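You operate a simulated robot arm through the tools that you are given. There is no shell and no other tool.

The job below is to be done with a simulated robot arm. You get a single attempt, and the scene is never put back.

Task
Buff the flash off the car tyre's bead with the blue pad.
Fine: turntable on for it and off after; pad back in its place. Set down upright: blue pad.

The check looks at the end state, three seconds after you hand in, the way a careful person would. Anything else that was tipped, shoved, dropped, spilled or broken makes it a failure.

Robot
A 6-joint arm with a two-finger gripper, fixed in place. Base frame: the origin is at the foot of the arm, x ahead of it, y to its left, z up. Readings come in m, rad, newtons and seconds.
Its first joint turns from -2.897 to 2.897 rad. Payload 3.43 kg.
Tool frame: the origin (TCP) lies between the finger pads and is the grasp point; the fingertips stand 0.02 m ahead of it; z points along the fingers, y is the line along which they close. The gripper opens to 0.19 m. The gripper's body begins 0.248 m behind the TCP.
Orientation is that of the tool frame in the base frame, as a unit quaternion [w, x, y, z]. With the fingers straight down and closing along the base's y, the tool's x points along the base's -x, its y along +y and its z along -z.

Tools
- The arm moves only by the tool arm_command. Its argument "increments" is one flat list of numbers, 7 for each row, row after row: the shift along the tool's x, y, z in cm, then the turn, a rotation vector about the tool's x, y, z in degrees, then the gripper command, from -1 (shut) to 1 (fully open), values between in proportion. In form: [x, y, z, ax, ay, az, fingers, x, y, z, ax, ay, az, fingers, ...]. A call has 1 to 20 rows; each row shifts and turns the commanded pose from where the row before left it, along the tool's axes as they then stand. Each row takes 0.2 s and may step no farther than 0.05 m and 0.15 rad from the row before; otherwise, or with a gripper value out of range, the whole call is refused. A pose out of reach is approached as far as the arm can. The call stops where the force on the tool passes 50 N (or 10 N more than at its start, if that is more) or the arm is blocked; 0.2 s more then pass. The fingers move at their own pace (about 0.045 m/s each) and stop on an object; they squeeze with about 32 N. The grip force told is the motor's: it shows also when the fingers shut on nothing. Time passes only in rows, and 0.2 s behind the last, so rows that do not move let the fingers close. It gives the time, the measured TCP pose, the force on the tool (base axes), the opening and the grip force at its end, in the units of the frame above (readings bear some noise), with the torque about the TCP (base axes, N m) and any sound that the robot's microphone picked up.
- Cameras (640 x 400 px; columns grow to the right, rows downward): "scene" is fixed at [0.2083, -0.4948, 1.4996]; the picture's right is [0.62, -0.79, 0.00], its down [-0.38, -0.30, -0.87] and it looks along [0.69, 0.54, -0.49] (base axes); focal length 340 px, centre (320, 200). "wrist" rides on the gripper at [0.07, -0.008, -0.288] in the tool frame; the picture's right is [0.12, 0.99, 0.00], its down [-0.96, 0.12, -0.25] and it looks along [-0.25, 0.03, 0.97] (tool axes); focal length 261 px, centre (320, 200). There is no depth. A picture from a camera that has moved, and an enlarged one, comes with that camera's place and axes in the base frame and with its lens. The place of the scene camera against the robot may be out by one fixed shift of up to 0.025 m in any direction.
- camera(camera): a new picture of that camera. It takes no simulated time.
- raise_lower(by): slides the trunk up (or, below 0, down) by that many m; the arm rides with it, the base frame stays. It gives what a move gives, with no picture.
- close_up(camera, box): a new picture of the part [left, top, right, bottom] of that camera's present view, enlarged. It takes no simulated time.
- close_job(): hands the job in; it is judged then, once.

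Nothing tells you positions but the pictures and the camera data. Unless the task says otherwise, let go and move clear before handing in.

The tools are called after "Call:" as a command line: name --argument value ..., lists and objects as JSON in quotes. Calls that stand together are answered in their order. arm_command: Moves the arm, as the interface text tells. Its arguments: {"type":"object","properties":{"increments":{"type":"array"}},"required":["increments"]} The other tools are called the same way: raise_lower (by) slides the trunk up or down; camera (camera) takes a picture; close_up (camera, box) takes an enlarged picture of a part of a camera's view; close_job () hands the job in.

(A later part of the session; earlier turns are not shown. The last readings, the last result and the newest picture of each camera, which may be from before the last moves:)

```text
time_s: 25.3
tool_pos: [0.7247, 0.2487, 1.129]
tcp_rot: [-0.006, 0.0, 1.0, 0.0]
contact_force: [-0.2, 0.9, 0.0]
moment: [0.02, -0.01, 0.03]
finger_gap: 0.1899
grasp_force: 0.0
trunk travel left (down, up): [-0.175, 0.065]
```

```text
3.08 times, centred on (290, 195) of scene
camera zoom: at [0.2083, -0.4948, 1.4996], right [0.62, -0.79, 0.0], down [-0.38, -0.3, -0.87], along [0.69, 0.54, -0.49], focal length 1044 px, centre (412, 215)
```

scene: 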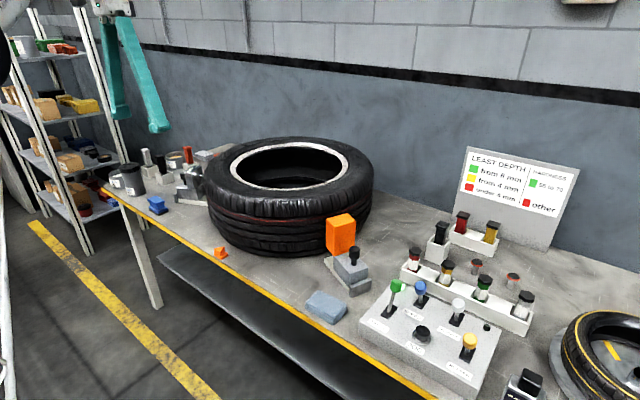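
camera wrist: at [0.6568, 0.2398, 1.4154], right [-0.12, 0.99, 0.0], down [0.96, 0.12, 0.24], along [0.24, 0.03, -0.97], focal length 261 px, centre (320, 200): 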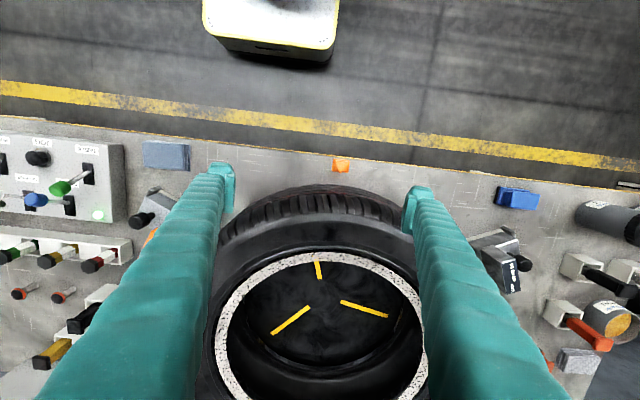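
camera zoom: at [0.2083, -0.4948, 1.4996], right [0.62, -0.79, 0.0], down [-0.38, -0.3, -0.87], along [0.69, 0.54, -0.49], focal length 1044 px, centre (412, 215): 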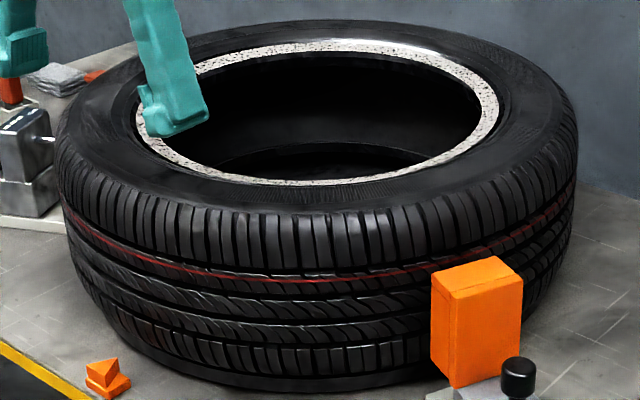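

The bead ring is near z≈0.99, centre about (1.066, 0.30), outer radius about 0.21. I need its cross-section, so I'll zoom on the near and far sides.

Call:
close_up --camera "scene" --box '[230, 170, 330, 230]'

Call:
close_up --camera "wrist" --box '[260, 190, 380, 270]'

Call:
close_up --camera "scene" --box '[270, 130, 380, 200]'

```text
6.40 times, centred on (280, 200) of scene
camera zoom: at [0.2083, -0.4948, 1.4996], right [0.62, -0.79, 0.0], down [-0.38, -0.3, -0.87], along [0.69, 0.54, -0.49], focal length 2173 px, centre (576, 200)
```

zoom: 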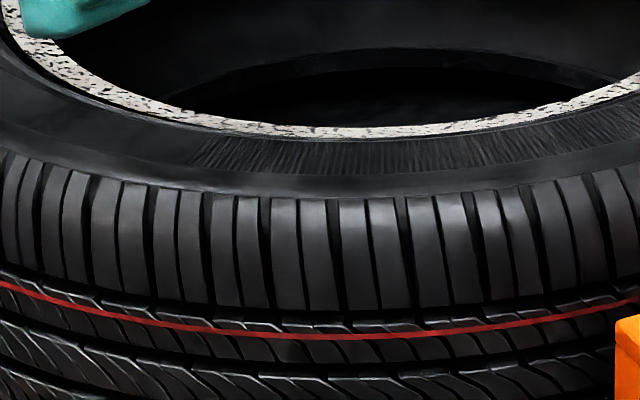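

```text
5.00 times, centred on (320, 230) of wrist
camera zoom: at [0.6568, 0.2398, 1.4154], right [-0.12, 0.99, 0.0], down [0.96, 0.12, 0.24], along [0.24, 0.03, -0.97], focal length 1303 px, centre (320, 50)
```

zoom: 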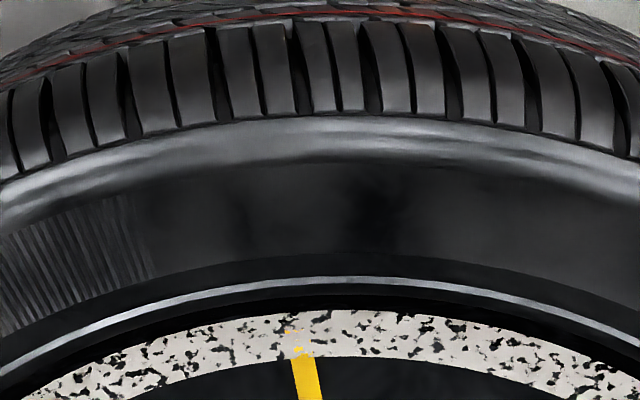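

```text
5.71 times, centred on (325, 165) of scene
camera zoom: at [0.2083, -0.4948, 1.4996], right [0.62, -0.79, 0.0], down [-0.38, -0.3, -0.87], along [0.69, 0.54, -0.49], focal length 1940 px, centre (291, 400)
```

zoom: 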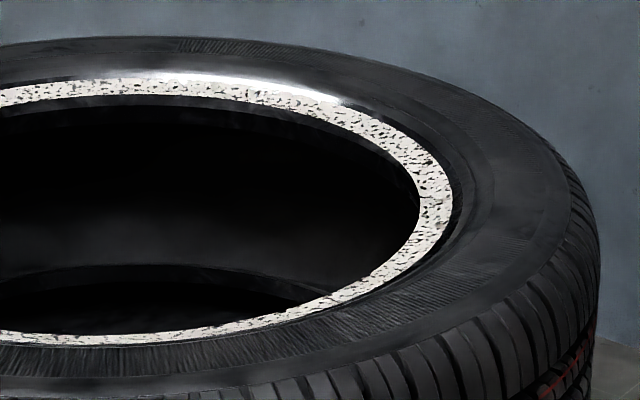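

The bead is a slightly funnel-shaped ring about 2 cm wide, sitting a little below a raised lip. The pad will need to bear on it from the inside edge, away from the lip. Now I'll go back left, tilt the tool outward about 20° and line up with the pad.

Call:
arm_command --increments '[1.1, 4.4, 0, 0, 0, 0, 0.3, 1.1, 4.4, 0, 0, 0, 0, 0.3, 1.1, 4.4, 0, 0, 0, 0, 0.3, 1.1, 4.4, 0, 0, 0, 0, 0.3, 1.1, 4.4, 0, 0, 0, 0, 0.3, 1.1, 4.4, 0, 0, 0, 0, 0.3, 1.1, 4.4, 0, 0, 0, 0, 0.3, 1.1, 4.4, 0, 0, 0, 0, 0.3, 1.1, 4.4, 0, 0, 0, 0, 0.3, 0, 0, 0, 0, -6.9, 0, 0.3, 0, 0, 0, 0, -6.9, 0, 0.3, 0, 0, 0, 0, -6.9, 0, 0.3, 0, 0, 0, 0, 0, 0, 0.3]'

Call:
camera --camera "wrist"

Call:
camera --camera "scene"

```text
time_s: 28.1
tool_pos: [0.6242, 0.6472, 1.1309]
tcp_rot: [0.176, 0.0, 0.984, 0.001]
contact_force: [-0.5, -0.4, 0.0]
moment: [0.0, -0.02, 0.02]
finger_gap: 0.1236
grasp_force: 0.0
trunk travel left (down, up): [-0.175, 0.065]
```

```text
taken
camera wrist: at [0.4589, 0.6379, 1.3744], right [-0.11, 0.99, -0.04], down [0.82, 0.11, 0.56], along [0.57, 0.03, -0.82], focal length 261 px, centre (320, 200)
```

wrist: 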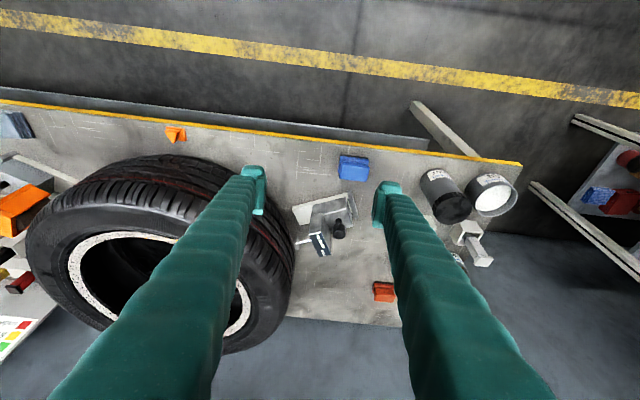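

```text
taken
```

scene: 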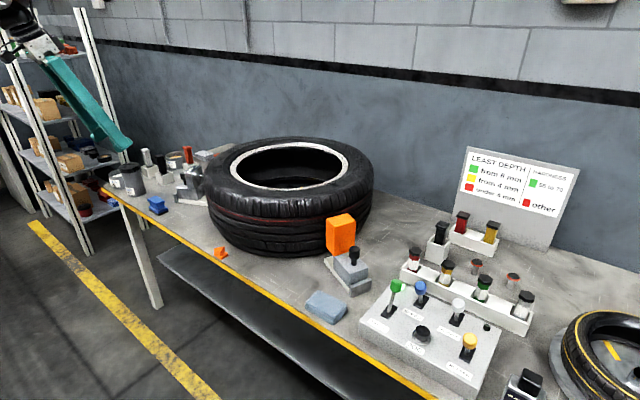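

The tilt is about 20° outward. I'll zoom in to refine the pad's place.

Call:
close_up --camera "wrist" --box '[310, 135, 400, 195]'

```text
6.67 times, centred on (355, 165) of wrist
camera zoom: at [0.4589, 0.6379, 1.3744], right [-0.11, 0.99, -0.04], down [0.82, 0.11, 0.56], along [0.57, 0.03, -0.82], focal length 1738 px, centre (87, 433)
```

zoom: 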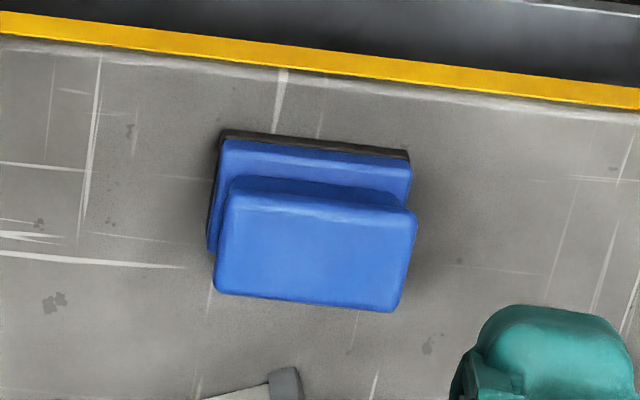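

The pad is near (0.752, 0.730), top between 0.815 and 0.83. I'll move to a pre-grasp point about 10 cm back along the tilted tool axis and look again.

Call:
arm_command --increments '[-0.14, 1.38, 4.09, 0, 0, 0, 0.3, -0.14, 1.38, 4.09, 0, 0, 0, 0.3, -0.14, 1.38, 4.09, 0, 0, 0, 0.3, -0.14, 1.38, 4.09, 0, 0, 0, 0.3, -0.14, 1.38, 4.09, 0, 0, 0, 0.3, -0.14, 1.38, 4.09, 0, 0, 0, 0.3, 0, 0, 0, 0, 0, 0, 0.3]'

Call:
camera --camera "wrist"

Call:
close_up --camera "wrist" --box '[240, 140, 400, 240]'

Call:
close_up --camera "scene" --box '[90, 120, 230, 230]'

```text
time_s: 29.7
tool_pos: [0.7181, 0.7313, 0.9017]
tcp_rot: [0.175, 0.0, 0.985, 0.001]
contact_force: [-0.9, 0.8, -1.0]
moment: [-0.04, 0.03, 0.02]
finger_gap: 0.1232
grasp_force: 0.1
trunk travel left (down, up): [-0.175, 0.065]
```

```text
taken
camera wrist: at [0.5531, 0.7233, 1.1459], right [-0.11, 0.99, -0.04], down [0.82, 0.11, 0.56], along [0.56, 0.03, -0.82], focal length 261 px, centre (320, 200)
```

wrist: 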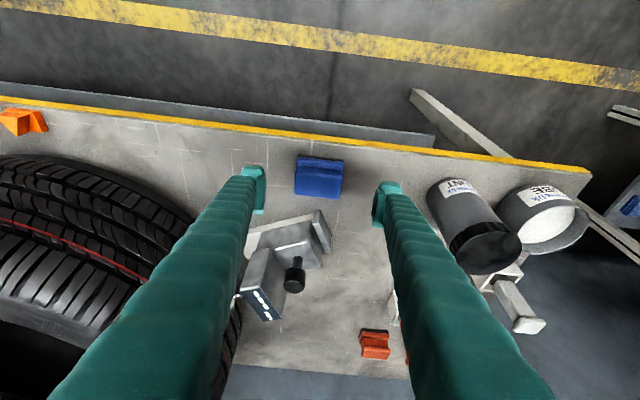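

```text
4.00 times, centred on (320, 190) of wrist
camera zoom: at [0.5531, 0.7233, 1.1459], right [-0.11, 0.99, -0.04], down [0.82, 0.11, 0.56], along [0.56, 0.03, -0.82], focal length 1043 px, centre (320, 240)
```

zoom: 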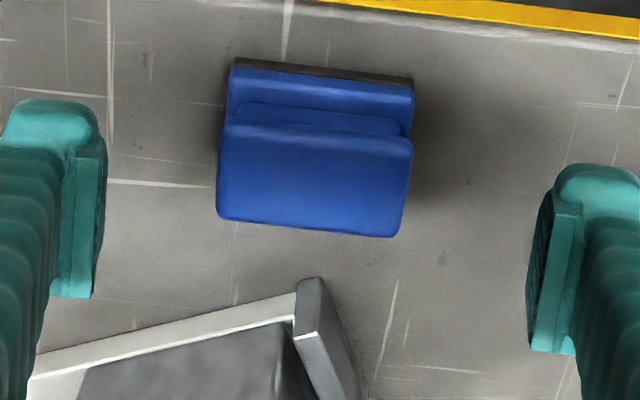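

```text
3.64 times, centred on (160, 175) of scene
camera zoom: at [0.2083, -0.4948, 1.4996], right [0.62, -0.79, 0.0], down [-0.38, -0.3, -0.87], along [0.69, 0.54, -0.49], focal length 1234 px, centre (902, 291)
```

zoom: 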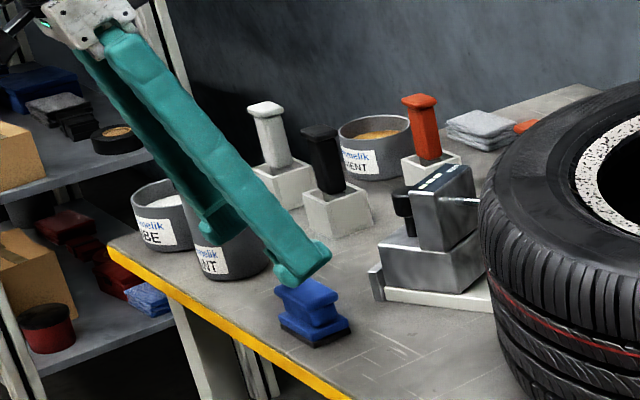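

The tool is well aligned. The pad sits between the open fingers, with about a 2 mm shift needed in y. I'll slide in along the tool axis, then check before closing.

Call:
arm_command --increments '[0, -0.2, 3, 0, 0, 0, 0.3, 0, 0, 3, 0, 0, 0, 0.3, 0, 0, 2, 0, 0, 0, 0.3, 0, 0, 1, 0, 0, 0, 0.3, 0, 0, 0.5, 0, 0, 0, 0.3, 0, 0, 0, 0, 0, 0, 0.3]'

Call:
camera --camera "wrist"

Call:
close_up --camera "wrist" --box '[240, 130, 400, 230]'

Call:
close_up --camera "scene" --box '[110, 160, 200, 230]'

```text
time_s: 31.1
tool_pos: [0.7482, 0.7291, 0.8112]
tcp_rot: [0.175, 0.0, 0.985, 0.001]
contact_force: [-0.1, -0.4, 0.3]
moment: [0.02, 0.01, -0.04]
finger_gap: 0.1234
grasp_force: 0.2
trunk travel left (down, up): [-0.175, 0.065]
```

```text
taken
camera wrist: at [0.5821, 0.7202, 1.0569], right [-0.11, 0.99, -0.04], down [0.82, 0.11, 0.56], along [0.56, 0.03, -0.82], focal length 261 px, centre (320, 200)
```

wrist: 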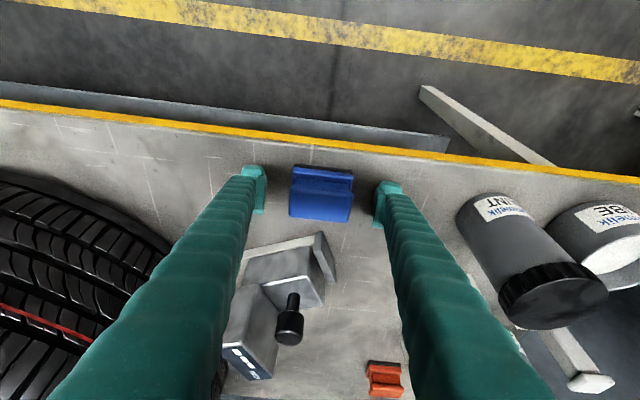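

```text
4.00 times, centred on (320, 180) of wrist
camera zoom: at [0.5821, 0.7202, 1.0569], right [-0.11, 0.99, -0.04], down [0.82, 0.11, 0.56], along [0.56, 0.03, -0.82], focal length 1043 px, centre (320, 280)
```

zoom: 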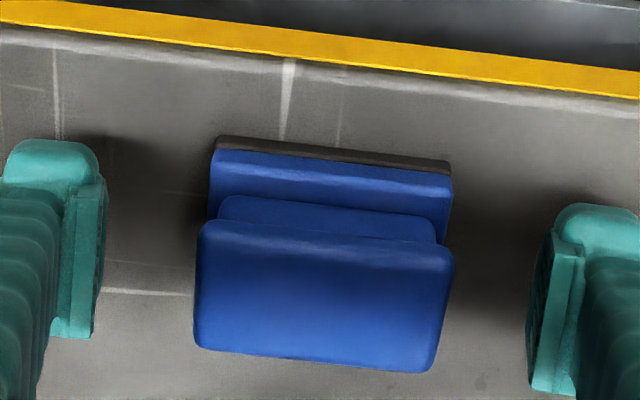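

```text
5.71 times, centred on (155, 195) of scene
camera zoom: at [0.2083, -0.4948, 1.4996], right [0.62, -0.79, 0.0], down [-0.38, -0.3, -0.87], along [0.69, 0.54, -0.49], focal length 1940 px, centre (1263, 229)
```

zoom: 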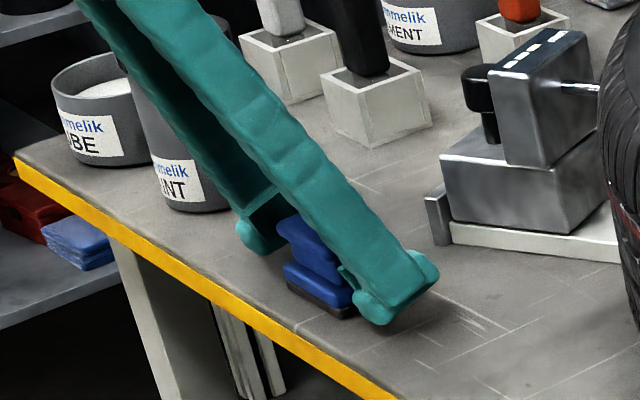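

The fingers straddle the pad well. After a 3 mm nudge forward and 1.5 mm in y, I'll close on its two ends.

Call:
arm_command --increments '[-0.33, 0.15, 0.12, 0, 0, 0, 0.3, 0, 0, 0, 0, 0, 0, -1, 0, 0, 0, 0, 0, 0, -1, 0, 0, 0, 0, 0, 0, -1, 0, 0, 0, 0, 0, 0, -1, 0, 0, 0, 0, 0, 0, -1, 0, 0, 0, 0, 0, 0, -1, 0, 0, 0, 0, 0, 0, -1, 0, 0, 0, 0, 0, 0, -1]'

Call:
close_up --camera "wrist" --box '[240, 130, 400, 230]'

Call:
close_up --camera "scene" --box '[110, 160, 200, 230]'

```text
time_s: 33.1
tool_pos: [0.7507, 0.7307, 0.8124]
tcp_rot: [0.175, 0.0, 0.985, 0.002]
contact_force: [0.1, -1.0, 1.1]
moment: [-0.1, 0.06, 0.03]
finger_gap: 0.069
grasp_force: 32.1
trunk travel left (down, up): [-0.175, 0.065]
```

```text
4.00 times, centred on (320, 180) of wrist
camera zoom: at [0.5864, 0.7219, 1.0572], right [-0.11, 0.99, -0.04], down [0.82, 0.11, 0.56], along [0.56, 0.03, -0.82], focal length 1043 px, centre (320, 280)
```

zoom: 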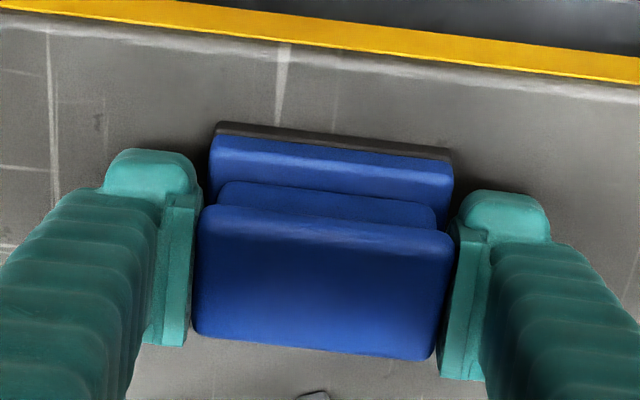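

```text
5.71 times, centred on (155, 195) of scene
camera zoom: at [0.2083, -0.4948, 1.4996], right [0.62, -0.79, 0.0], down [-0.38, -0.3, -0.87], along [0.69, 0.54, -0.49], focal length 1940 px, centre (1263, 229)
```

zoom: 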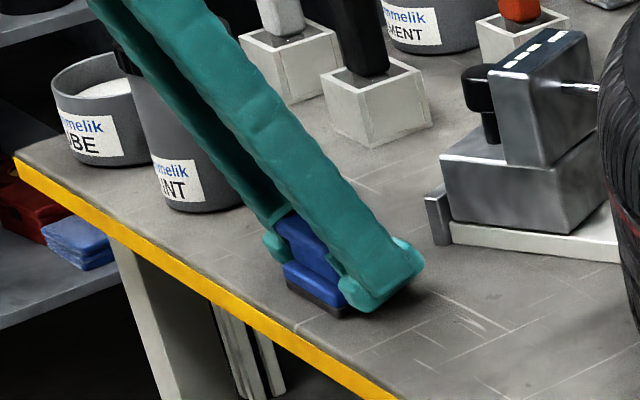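

The pad is gripped with a 0.069 m opening. The return pose is a TCP of about (0.751, 0.731, 0.812) at this same tilt. Now I'll lift it straight up and check that it stays firmly in the fingers.

Call:
arm_command --increments '[-0.694, 0, -1.876, 0, 0, 0, -1, -1.388, 0, -3.752, 0, 0, 0, -1, -1.388, 0, -3.752, 0, 0, 0, -1, -1.388, 0, -3.752, 0, 0, 0, -1, -1.388, 0, -3.752, 0, 0, 0, -1, 0, 0, 0, 0, 0, 0, -1]'

Call:
camera --camera "wrist"

Call:
close_up --camera "scene" --box '[80, 90, 230, 230]'

```text
time_s: 34.5
tool_pos: [0.7511, 0.7308, 0.9934]
tcp_rot: [0.175, 0.001, 0.985, 0.0]
contact_force: [0.4, 0.0, -1.4]
moment: [0.02, -0.01, 0.0]
finger_gap: 0.0691
grasp_force: 31.7
trunk travel left (down, up): [-0.175, 0.065]
```

```text
taken
camera wrist: at [0.5872, 0.7212, 1.2384], right [-0.11, 0.99, -0.04], down [0.82, 0.11, 0.56], along [0.56, 0.03, -0.82], focal length 261 px, centre (320, 200)
```

wrist: 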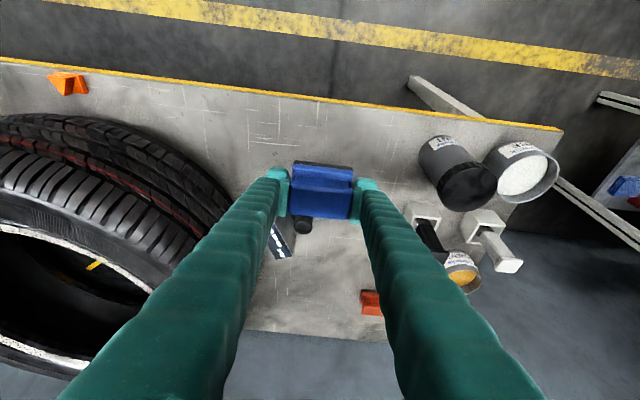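

```text
2.86 times, centred on (155, 160) of scene
camera zoom: at [0.2083, -0.4948, 1.4996], right [0.62, -0.79, 0.0], down [-0.38, -0.3, -0.87], along [0.69, 0.54, -0.49], focal length 970 px, centre (791, 314)
```

zoom: 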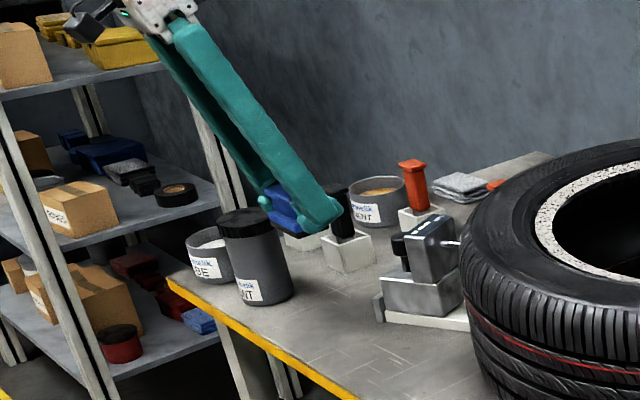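

The pad is held securely and level. I'll rise, carry it over to the near side of the tyre, and turn it about 15° to match the bead's slope.

Call:
arm_command --increments '[-1.468, 0, -3.968, 0, 0, 0, -1, -1.468, 0, -3.968, 0, 0, 0, -1, -1.468, 0, -3.968, 0, 0, 0, -1, -0.9, -4.32, 0.333, 0, 0, 0, -1, -0.9, -4.32, 0.333, 0, 0, 0, -1, -0.9, -4.32, 0.333, 0, 0, 0, -1, -0.9, -4.32, 0.333, 0, 0, 0, -1, -0.9, -4.32, 0.333, 0, 0, 0, -1, -0.9, -4.32, 0.333, 0, 0, 0, -1, -0.9, -4.32, 0.333, 0, 0, 0, -1, -0.9, -4.32, 0.333, 0, 0, 0, -1, -0.9, -4.32, 0.333, 0, 0, 0, -1, -0.9, -4.32, 0.333, 0, 0, 0, -1, 0, 0, 0, 0, 5, 0, -1, 0, 0, 0, 0, 5, 0, -1, 0, 0, 0, 0, 5, 0, -1, 0, 0, 0, 0, 0, 0, -1]'

Call:
camera --camera "wrist"

Call:
camera --camera "scene"

```text
time_s: 38.1
tool_pos: [0.8512, 0.2974, 1.1181]
tcp_rot: [0.045, 0.0, 0.999, 0.001]
contact_force: [1.2, -0.2, -1.7]
moment: [0.0, 0.02, -0.02]
finger_gap: 0.0689
grasp_force: 31.7
trunk travel left (down, up): [-0.175, 0.065]
```

```text
taken
camera wrist: at [0.7554, 0.2882, 1.398], right [-0.12, 0.99, -0.01], down [0.94, 0.11, 0.33], along [0.33, 0.03, -0.94], focal length 261 px, centre (320, 200)
```

wrist: 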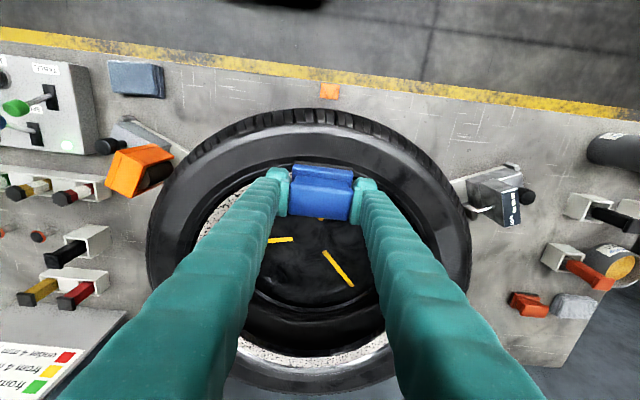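

```text
taken
```

scene: 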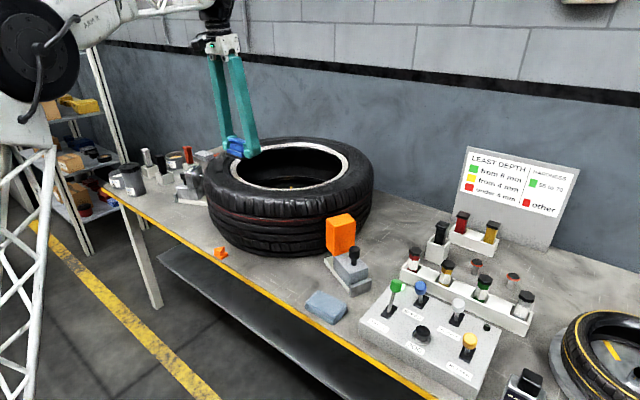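

Now hovering above the bead with the pad tilted about 15° inward. I'll zoom in on the ring relative to the pad.

Call:
close_up --camera "wrist" --box '[180, 100, 460, 275]'

Call:
close_up --camera "wrist" --box '[250, 130, 390, 220]'

Call:
close_up --camera "scene" --box '[200, 110, 300, 200]'

```text
2.29 times, centred on (320, 188) of wrist
camera zoom: at [0.7554, 0.2882, 1.398], right [-0.12, 0.99, -0.01], down [0.94, 0.11, 0.33], along [0.33, 0.03, -0.94], focal length 596 px, centre (320, 229)
```

zoom: 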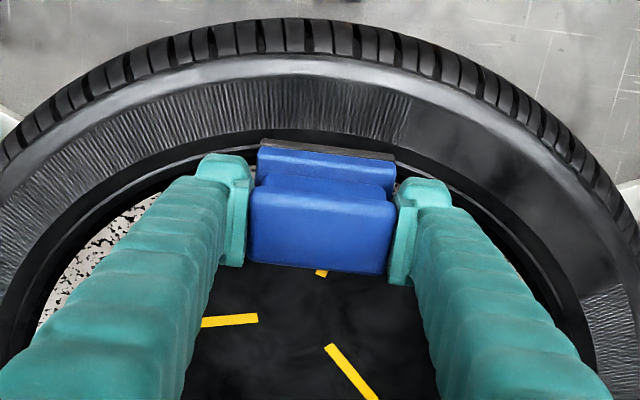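

```text
4.44 times, centred on (320, 175) of wrist
camera zoom: at [0.7554, 0.2882, 1.398], right [-0.12, 0.99, -0.01], down [0.94, 0.11, 0.33], along [0.33, 0.03, -0.94], focal length 1158 px, centre (320, 311)
```

zoom: 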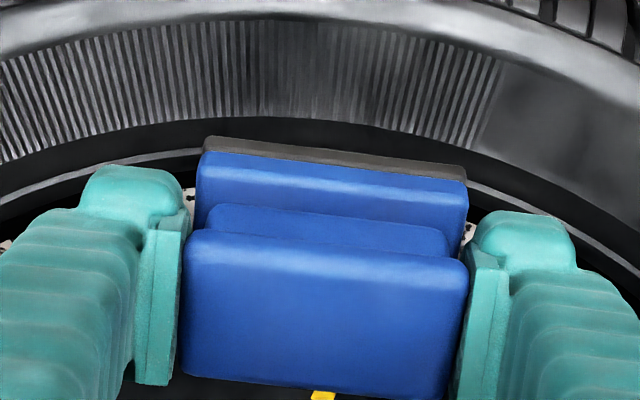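

```text
4.44 times, centred on (250, 155) of scene
camera zoom: at [0.2083, -0.4948, 1.4996], right [0.62, -0.79, 0.0], down [-0.38, -0.3, -0.87], along [0.69, 0.54, -0.49], focal length 1509 px, centre (631, 400)
```

zoom: 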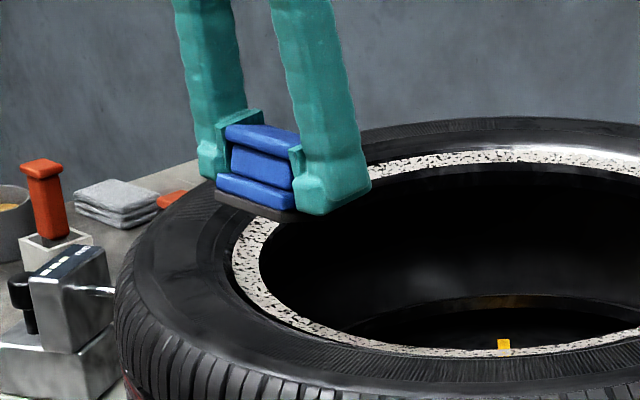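

I'll come down to about 3 cm above the expected contact height, with the pad's outer edge just inside the ring's outer edge.

Call:
arm_command --increments '[-1.69, 0.08, 1.8, 0, 0, 0, -1, -1.68, 0.08, 1.8, 0, 0, 0, -1, 0, 0, 1.8, 0, 0, 0, -1, 0, 0, 1.7, 0, 0, 0, -1, 0, 0, 0, 0, 0, 0, -1]'

Call:
close_up --camera "wrist" --box '[250, 130, 390, 220]'

Call:
close_up --camera "scene" --box '[200, 120, 300, 200]'

Call:
camera --camera "wrist"

```text
time_s: 39.3
tool_pos: [0.8888, 0.3003, 1.0527]
tcp_rot: [0.046, 0.0, 0.999, 0.001]
contact_force: [-0.2, 0.0, -0.8]
moment: [0.0, -0.02, -0.01]
finger_gap: 0.0688
grasp_force: 32.1
trunk travel left (down, up): [-0.175, 0.065]
```

```text
4.44 times, centred on (320, 175) of wrist
camera zoom: at [0.7926, 0.2902, 1.3319], right [-0.12, 0.99, -0.01], down [0.94, 0.11, 0.33], along [0.33, 0.03, -0.94], focal length 1158 px, centre (320, 311)
```

zoom: 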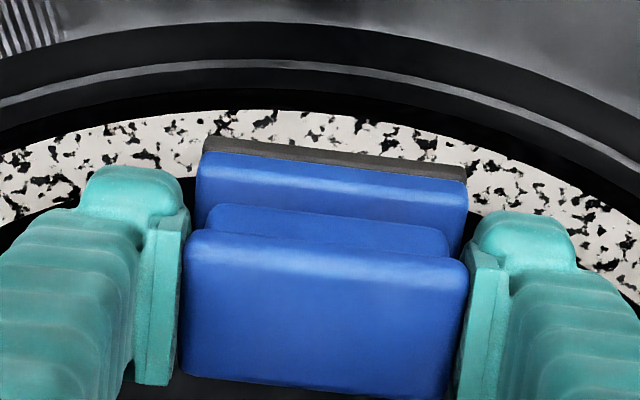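

```text
5.00 times, centred on (250, 160) of scene
camera zoom: at [0.2083, -0.4948, 1.4996], right [0.62, -0.79, 0.0], down [-0.38, -0.3, -0.87], along [0.69, 0.54, -0.49], focal length 1697 px, centre (670, 400)
```

zoom: 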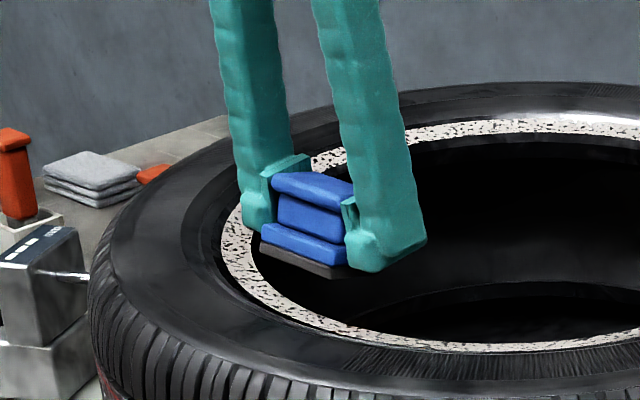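

```text
taken
camera wrist: at [0.7926, 0.2902, 1.3319], right [-0.12, 0.99, -0.01], down [0.94, 0.11, 0.33], along [0.33, 0.03, -0.94], focal length 261 px, centre (320, 200)
```

wrist: 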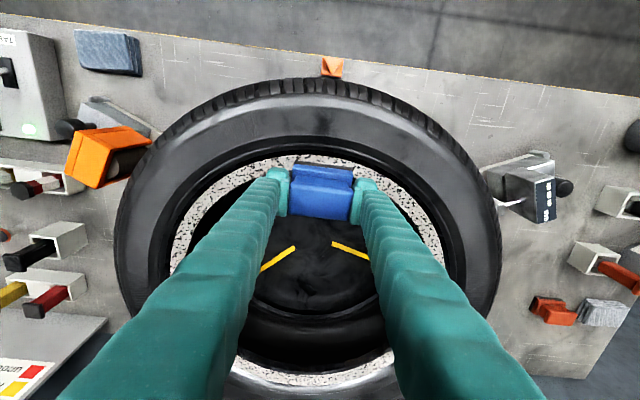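

The ring now shows clearly: its outer edge is at x≈0.854 and z≈0.988, radii about 0.192 to 0.212. The pad edge is right where I computed it. I'll go down most of the way, shifting 3 mm inward, then creep to contact.

Call:
arm_command --increments '[-0.036, 0, 1.26, 0, 0, 0, -1, -0.036, 0, 1.26, 0, 0, 0, -1, 0, 0, 0, 0, 0, 0, -1]'

Call:
arm_command --increments '[0.027, 0, 0.299, 0, 0, 0, -1]'

Call:
close_up --camera "scene" --box '[200, 120, 300, 200]'

Call:
close_up --camera "wrist" --box '[250, 130, 390, 220]'

```text
time_s: 40.1
tool_pos: [0.8924, 0.2992, 1.0276]
tcp_rot: [0.044, 0.0, 0.999, 0.001]
contact_force: [0.3, -0.3, -2.3]
moment: [0.01, -0.02, 0.04]
finger_gap: 0.0688
grasp_force: 31.5
trunk travel left (down, up): [-0.175, 0.065]
```

```text
time_s: 40.5
tool_pos: [0.8904, 0.2994, 1.0249]
tcp_rot: [0.045, 0.0, 0.999, 0.001]
contact_force: [0.3, 0.2, -1.8]
moment: [-0.01, 0.01, -0.04]
finger_gap: 0.0691
grasp_force: 31.8
trunk travel left (down, up): [-0.175, 0.065]
```

```text
5.00 times, centred on (250, 160) of scene
camera zoom: at [0.2083, -0.4948, 1.4996], right [0.62, -0.79, 0.0], down [-0.38, -0.3, -0.87], along [0.69, 0.54, -0.49], focal length 1697 px, centre (670, 400)
```

zoom: 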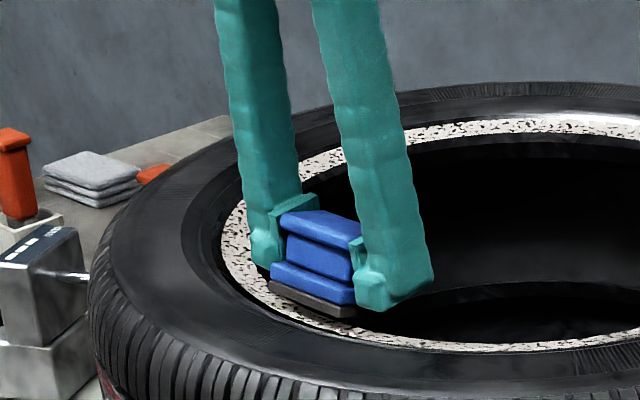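

```text
4.44 times, centred on (320, 175) of wrist
camera zoom: at [0.796, 0.2903, 1.3034], right [-0.12, 0.99, -0.01], down [0.94, 0.11, 0.33], along [0.33, 0.03, -0.94], focal length 1158 px, centre (320, 311)
```

zoom: 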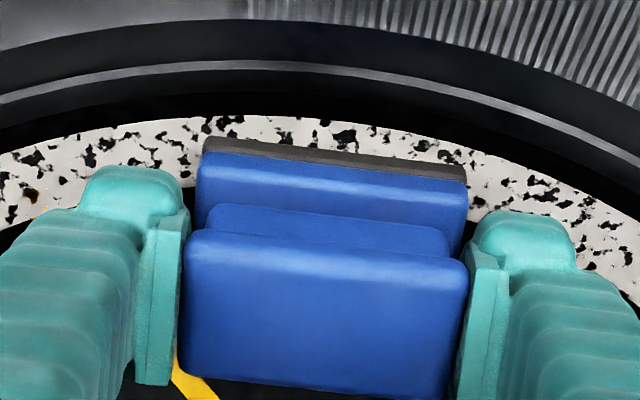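

Still no contact; the pad is a few millimetres above the ring and well placed on it. I'll keep creeping down, reading the force each time.

Call:
arm_command --increments '[0.127, 0, 0.29, 0, 0, 0, -1]'

Call:
arm_command --increments '[0.127, 0, 0.29, 0, 0, 0, -1]'

```text
time_s: 40.9
tool_pos: [0.8908, 0.2994, 1.0207]
tcp_rot: [0.045, 0.0, 0.999, 0.0]
contact_force: [-1.7, 0.0, -1.3]
moment: [-0.02, 0.0, 0.03]
finger_gap: 0.0689
grasp_force: 31.5
trunk travel left (down, up): [-0.175, 0.065]
```

```text
time_s: 41.3
tool_pos: [0.8896, 0.3001, 1.0181]
tcp_rot: [0.044, 0.0, 0.999, 0.002]
contact_force: [-0.9, -0.4, -1.1]
moment: [-0.02, 0.02, -0.04]
finger_gap: 0.0687
grasp_force: 32.3
trunk travel left (down, up): [-0.175, 0.065]
```

Call:
arm_command --increments '[0.018, 0, 0.2, 0, 0, 0, -1]'

Call:
arm_command --increments '[0.018, 0, 0.2, 0, 0, 0, -1]'

Call:
close_up --camera "wrist" --box '[250, 130, 390, 220]'

Call:
close_up --camera "scene" --box '[215, 140, 295, 200]'

```text
time_s: 41.7
tool_pos: [0.889, 0.2999, 1.0178]
tcp_rot: [0.045, 0.0, 0.999, 0.001]
contact_force: [0.6, -0.3, -1.0]
moment: [0.01, 0.01, -0.01]
finger_gap: 0.0689
grasp_force: 32.1
trunk travel left (down, up): [-0.175, 0.065]
```

```text
time_s: 42.1
tool_pos: [0.8893, 0.2991, 1.0145]
tcp_rot: [0.044, 0.0, 0.999, 0.001]
contact_force: [0.2, 0.8, -2.0]
moment: [-0.01, 0.0, 0.0]
finger_gap: 0.0691
grasp_force: 31.8
trunk travel left (down, up): [-0.175, 0.065]
```

```text
4.44 times, centred on (320, 175) of wrist
camera zoom: at [0.7941, 0.2903, 1.2936], right [-0.12, 0.99, -0.01], down [0.94, 0.11, 0.33], along [0.33, 0.03, -0.94], focal length 1158 px, centre (320, 311)
```

zoom: 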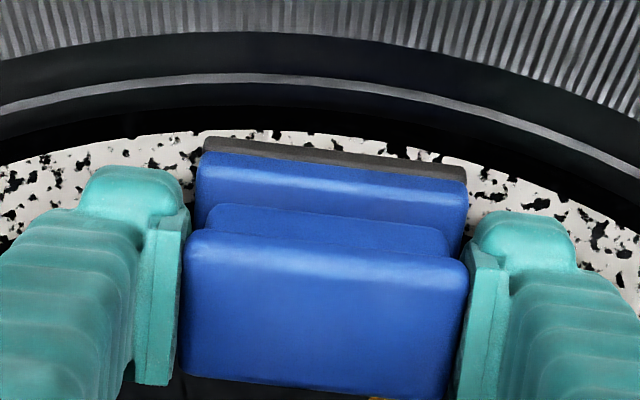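

```text
6.67 times, centred on (255, 170) of scene
camera zoom: at [0.2083, -0.4948, 1.4996], right [0.62, -0.79, 0.0], down [-0.38, -0.3, -0.87], along [0.69, 0.54, -0.49], focal length 2263 px, centre (753, 400)
```

zoom: 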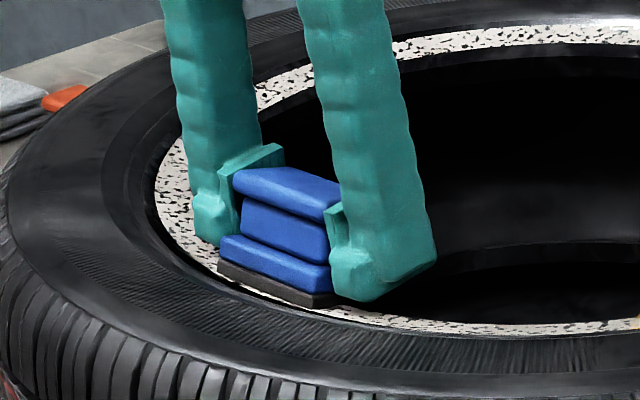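

The pad looks as though it is about to touch. I'll keep lowering in 2 mm steps.

Call:
arm_command --increments '[0.0, 0, 0.2, 0, 0, 0, -1]'

Call:
arm_command --increments '[0.0, 0, 0.2, 0, 0, 0, -1]'

Call:
arm_command --increments '[0.0, 0, 0.15, 0, 0, 0, -1]'

```text
time_s: 42.5
tool_pos: [0.8905, 0.299, 1.0119]
tcp_rot: [0.044, 0.001, 0.999, 0.0]
contact_force: [0.2, -0.6, -0.7]
moment: [-0.01, -0.03, 0.03]
finger_gap: 0.0689
grasp_force: 31.9
trunk travel left (down, up): [-0.175, 0.065]
```

```text
time_s: 42.9
tool_pos: [0.891, 0.2999, 1.0088]
tcp_rot: [0.045, -0.001, 0.999, 0.001]
contact_force: [-0.1, -0.6, -1.6]
moment: [0.02, 0.0, -0.02]
finger_gap: 0.0689
grasp_force: 32.2
trunk travel left (down, up): [-0.175, 0.065]
```

```text
time_s: 43.3
tool_pos: [0.8935, 0.2961, 1.01]
tcp_rot: [0.046, 0.001, 0.999, 0.0]
contact_force: [16.0, -11.3, 13.3]
moment: [-0.82, 0.12, 0.92]
finger_gap: 0.0689
grasp_force: 32.0
trunk travel left (down, up): [-0.175, 0.065]
```

Contact: the force is mostly sideways and at the pad's right outer corner, so that corner is touching the wall beside the ring. I'll ease up a little, move a few mm inward, and look.

Call:
arm_command --increments '[0.0, 0, -0.2, 0, 0, 0, -1, -0.4, 0, 0, 0, 0, 0, -1]'

Call:
close_up --camera "wrist" --box '[250, 130, 390, 220]'

Call:
close_up --camera "scene" --box '[215, 140, 295, 200]'

Call:
camera --camera "wrist"

```text
time_s: 43.9
tool_pos: [0.8934, 0.3022, 1.0085]
tcp_rot: [0.045, 0.0, 0.999, 0.001]
contact_force: [0.0, 0.1, -0.9]
moment: [0.02, -0.04, -0.01]
finger_gap: 0.0692
grasp_force: 31.8
trunk travel left (down, up): [-0.175, 0.065]
```

```text
4.44 times, centred on (320, 175) of wrist
camera zoom: at [0.7983, 0.2922, 1.2881], right [-0.12, 0.99, -0.01], down [0.94, 0.12, 0.33], along [0.33, 0.03, -0.94], focal length 1158 px, centre (320, 311)
```

zoom: 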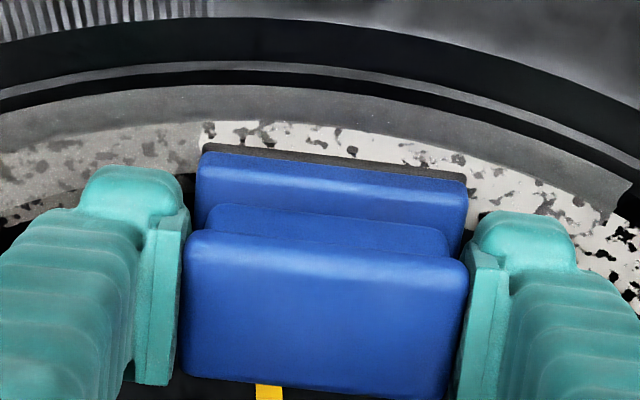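

```text
6.67 times, centred on (255, 170) of scene
camera zoom: at [0.2083, -0.4948, 1.4996], right [0.62, -0.79, 0.0], down [-0.38, -0.3, -0.87], along [0.69, 0.54, -0.49], focal length 2263 px, centre (753, 400)
```

zoom: 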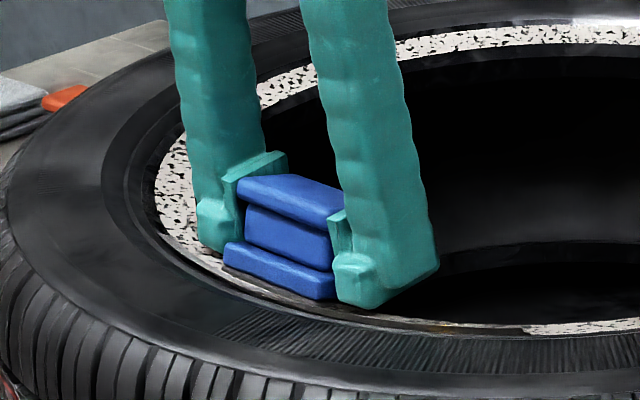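

```text
taken
camera wrist: at [0.7983, 0.2922, 1.2881], right [-0.12, 0.99, -0.01], down [0.94, 0.12, 0.33], along [0.33, 0.03, -0.94], focal length 261 px, centre (320, 200)
```

wrist: 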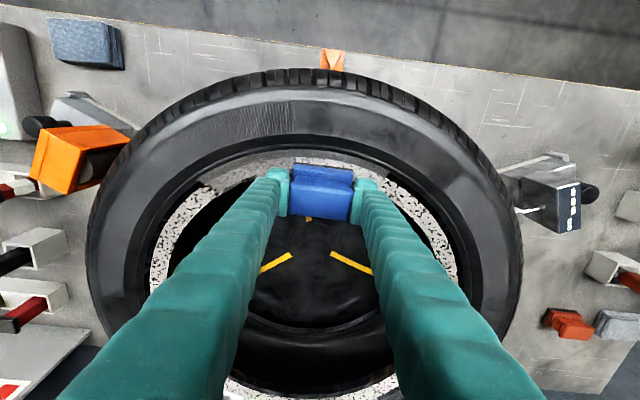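

The buffing works: where the pad touched, the outer band of flash has gone grey and the inner band is fading. I'll press again, slightly further in, to bear on the whole ring.

Call:
arm_command --increments '[0.0, 0, 0.2, 0, 0, 0, -1]'

Call:
arm_command --increments '[0.0, 0, 0.2, 0, 0, 0, -1]'

```text
time_s: 44.3
tool_pos: [0.8942, 0.2994, 1.008]
tcp_rot: [0.044, 0.001, 0.999, 0.001]
contact_force: [0.0, -0.6, -1.3]
moment: [0.01, 0.0, 0.01]
finger_gap: 0.0688
grasp_force: 31.6
trunk travel left (down, up): [-0.175, 0.065]
```

```text
time_s: 44.7
tool_pos: [0.8959, 0.2991, 1.0064]
tcp_rot: [0.044, -0.001, 0.999, 0.001]
contact_force: [0.2, 1.2, 0.3]
moment: [-0.02, -0.04, 0.01]
finger_gap: 0.0687
grasp_force: 32.5
trunk travel left (down, up): [-0.175, 0.065]
```

Call:
arm_command --increments '[0.0, 0, 0.15, 0, 0, 0, -1]'

Call:
arm_command --increments '[0.0, 0, 0.15, 0, 0, 0, -1]'

Call:
close_up --camera "wrist" --box '[250, 130, 390, 220]'

```text
time_s: 45.1
tool_pos: [0.8956, 0.298, 1.0063]
tcp_rot: [0.046, 0.001, 0.999, 0.001]
contact_force: [2.9, -3.0, 2.1]
moment: [0.05, 0.02, 0.04]
finger_gap: 0.0686
grasp_force: 32.1
trunk travel left (down, up): [-0.175, 0.065]
```

```text
time_s: 45.5
tool_pos: [0.8969, 0.2977, 1.0041]
tcp_rot: [0.047, 0.001, 0.999, 0.001]
contact_force: [11.9, -9.3, 9.8]
moment: [-0.59, 0.1, 0.73]
finger_gap: 0.069
grasp_force: 32.0
trunk travel left (down, up): [-0.175, 0.065]
```

```text
4.44 times, centred on (320, 175) of wrist
camera zoom: at [0.8014, 0.2879, 1.2831], right [-0.12, 0.99, -0.01], down [0.94, 0.11, 0.34], along [0.33, 0.03, -0.94], focal length 1158 px, centre (320, 311)
```

zoom: 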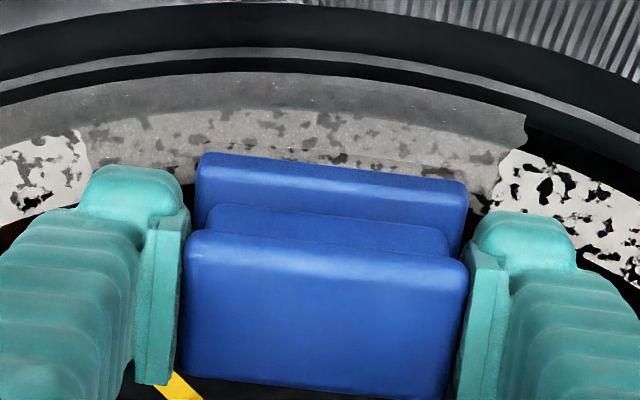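

Good contact of about 15 N with steady drag from the turning tyre. The pad is firm in the grip. I'll hold here while the table turns and then look at the progress.

Call:
arm_command --increments '[0, 0, 0, 0, 0, 0, -1, 0, 0, 0, 0, 0, 0, -1, 0, 0, 0, 0, 0, 0, -1, 0, 0, 0, 0, 0, 0, -1, 0, 0, 0, 0, 0, 0, -1, 0, 0, 0, 0, 0, 0, -1, 0, 0, 0, 0, 0, 0, -1, 0, 0, 0, 0, 0, 0, -1, 0, 0, 0, 0, 0, 0, -1, 0, 0, 0, 0, 0, 0, -1]'

Call:
camera --camera "wrist"

Call:
close_up --camera "scene" --box '[200, 130, 380, 230]'

Call:
close_up --camera "wrist" --box '[130, 130, 480, 350]'

```text
time_s: 47.7
tool_pos: [0.8962, 0.2972, 1.0043]
tcp_rot: [0.046, 0.001, 0.999, 0.001]
contact_force: [15.9, -23.0, 20.5]
moment: [0.14, 0.33, 0.21]
finger_gap: 0.0691
grasp_force: 32.0
trunk travel left (down, up): [-0.175, 0.065]
```

```text
taken
camera wrist: at [0.8004, 0.2886, 1.2829], right [-0.12, 0.99, -0.01], down [0.94, 0.11, 0.33], along [0.33, 0.03, -0.94], focal length 261 px, centre (320, 200)
```

wrist: 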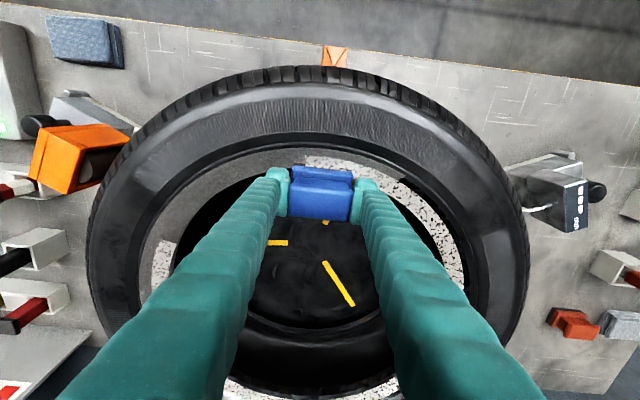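

```text
3.56 times, centred on (290, 180) of scene
camera zoom: at [0.2083, -0.4948, 1.4996], right [0.62, -0.79, 0.0], down [-0.38, -0.3, -0.87], along [0.69, 0.54, -0.49], focal length 1207 px, centre (427, 271)
```

zoom: 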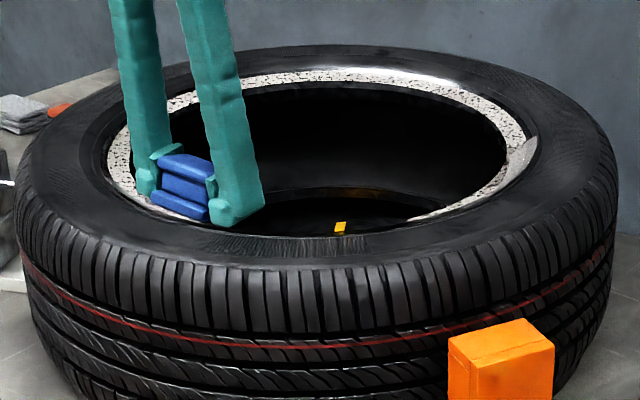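

```text
1.82 times, centred on (305, 240) of wrist
camera zoom: at [0.8004, 0.2886, 1.2829], right [-0.12, 0.99, -0.01], down [0.94, 0.11, 0.33], along [0.33, 0.03, -0.94], focal length 474 px, centre (347, 127)
```

zoom: 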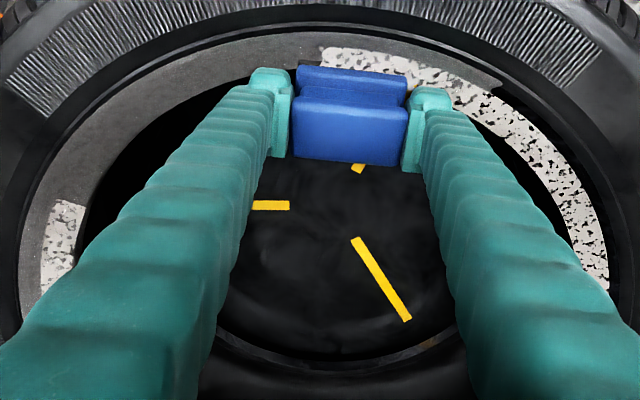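

Everything that passes under the pad comes out clean grey. The force has crept up, so I'll ease off by about 0.7 mm and keep holding through the rest of the turn.

Call:
arm_command --increments '[0, 0, -0.07, 0, 0, 0, -1, 0, 0, 0, 0, 0, 0, -1, 0, 0, 0, 0, 0, 0, -1, 0, 0, 0, 0, 0, 0, -1, 0, 0, 0, 0, 0, 0, -1, 0, 0, 0, 0, 0, 0, -1, 0, 0, 0, 0, 0, 0, -1, 0, 0, 0, 0, 0, 0, -1, 0, 0, 0, 0, 0, 0, -1, 0, 0, 0, 0, 0, 0, -1]'

Call:
close_up --camera "wrist" --box '[130, 130, 480, 350]'

Call:
close_up --camera "scene" --box '[200, 130, 380, 230]'

```text
time_s: 49.9
tool_pos: [0.8969, 0.2985, 1.0037]
tcp_rot: [0.044, 0.0, 0.999, 0.001]
contact_force: [4.1, -3.0, 2.9]
moment: [-0.2, 0.03, 0.24]
finger_gap: 0.0689
grasp_force: 32.1
trunk travel left (down, up): [-0.175, 0.065]
```

```text
1.82 times, centred on (305, 240) of wrist
camera zoom: at [0.8002, 0.2892, 1.283], right [-0.12, 0.99, -0.01], down [0.94, 0.11, 0.33], along [0.33, 0.03, -0.94], focal length 474 px, centre (347, 127)
```

zoom: 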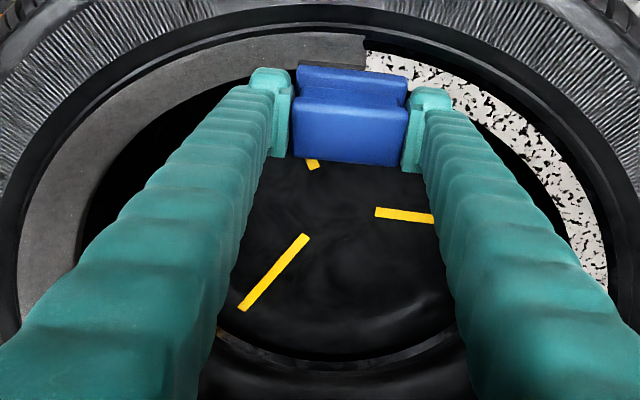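

```text
3.56 times, centred on (290, 180) of scene
camera zoom: at [0.2083, -0.4948, 1.4996], right [0.62, -0.79, 0.0], down [-0.38, -0.3, -0.87], along [0.69, 0.54, -0.49], focal length 1207 px, centre (427, 271)
```

zoom: 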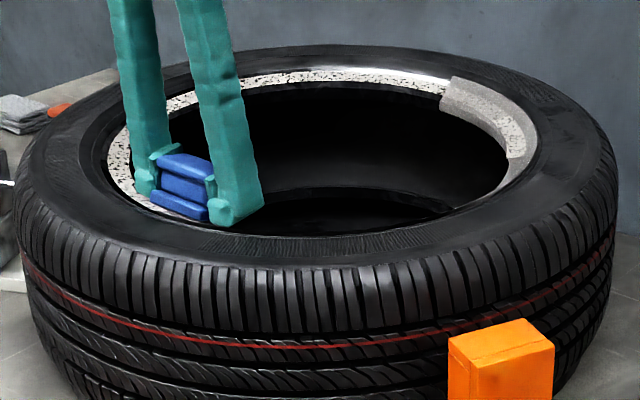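

Progress is good: a clean arc has gone most of the way round to the far right. I'll press very slightly more and keep holding.

Call:
arm_command --increments '[0, 0, 0.04, 0, 0, 0, -1, 0, 0, 0, 0, 0, 0, -1, 0, 0, 0, 0, 0, 0, -1, 0, 0, 0, 0, 0, 0, -1, 0, 0, 0, 0, 0, 0, -1, 0, 0, 0, 0, 0, 0, -1, 0, 0, 0, 0, 0, 0, -1, 0, 0, 0, 0, 0, 0, -1, 0, 0, 0, 0, 0, 0, -1, 0, 0, 0, 0, 0, 0, -1, 0, 0, 0, 0, 0, 0, -1, 0, 0, 0, 0, 0, 0, -1, 0, 0, 0, 0, 0, 0, -1, 0, 0, 0, 0, 0, 0, -1, 0, 0, 0, 0, 0, 0, -1]'

Call:
close_up --camera "wrist" --box '[130, 130, 480, 350]'

Call:
close_up --camera "scene" --box '[200, 130, 380, 230]'

```text
time_s: 53.1
tool_pos: [0.8963, 0.3013, 1.0041]
tcp_rot: [0.045, -0.001, 0.999, 0.002]
contact_force: [3.9, -4.6, 3.9]
moment: [-0.31, 0.07, 0.27]
finger_gap: 0.069
grasp_force: 32.3
trunk travel left (down, up): [-0.175, 0.065]
```

```text
1.82 times, centred on (305, 240) of wrist
camera zoom: at [0.7998, 0.2917, 1.2817], right [-0.12, 0.99, -0.01], down [0.94, 0.12, 0.33], along [0.33, 0.03, -0.94], focal length 474 px, centre (347, 127)
```

zoom: 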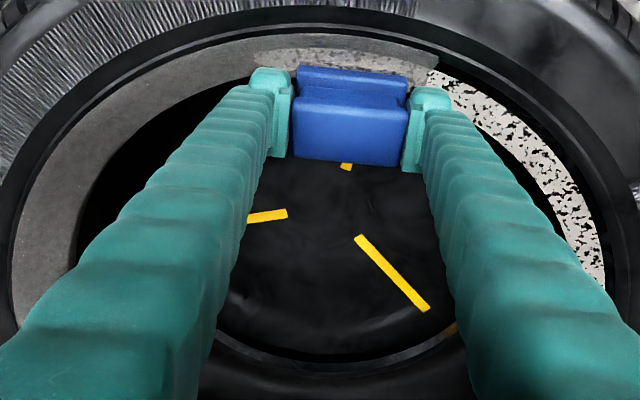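

```text
3.56 times, centred on (290, 180) of scene
camera zoom: at [0.2083, -0.4948, 1.4996], right [0.62, -0.79, 0.0], down [-0.38, -0.3, -0.87], along [0.69, 0.54, -0.49], focal length 1207 px, centre (427, 271)
```

zoom: 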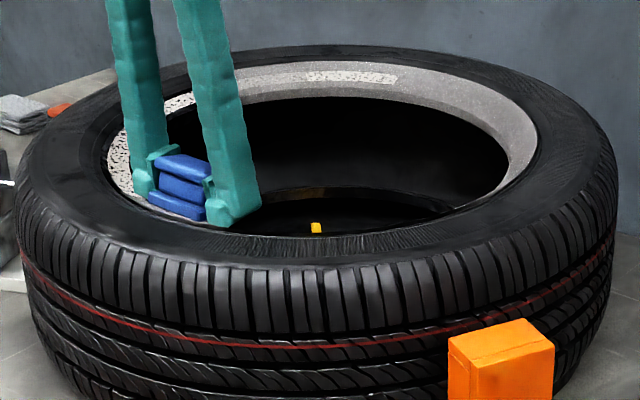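

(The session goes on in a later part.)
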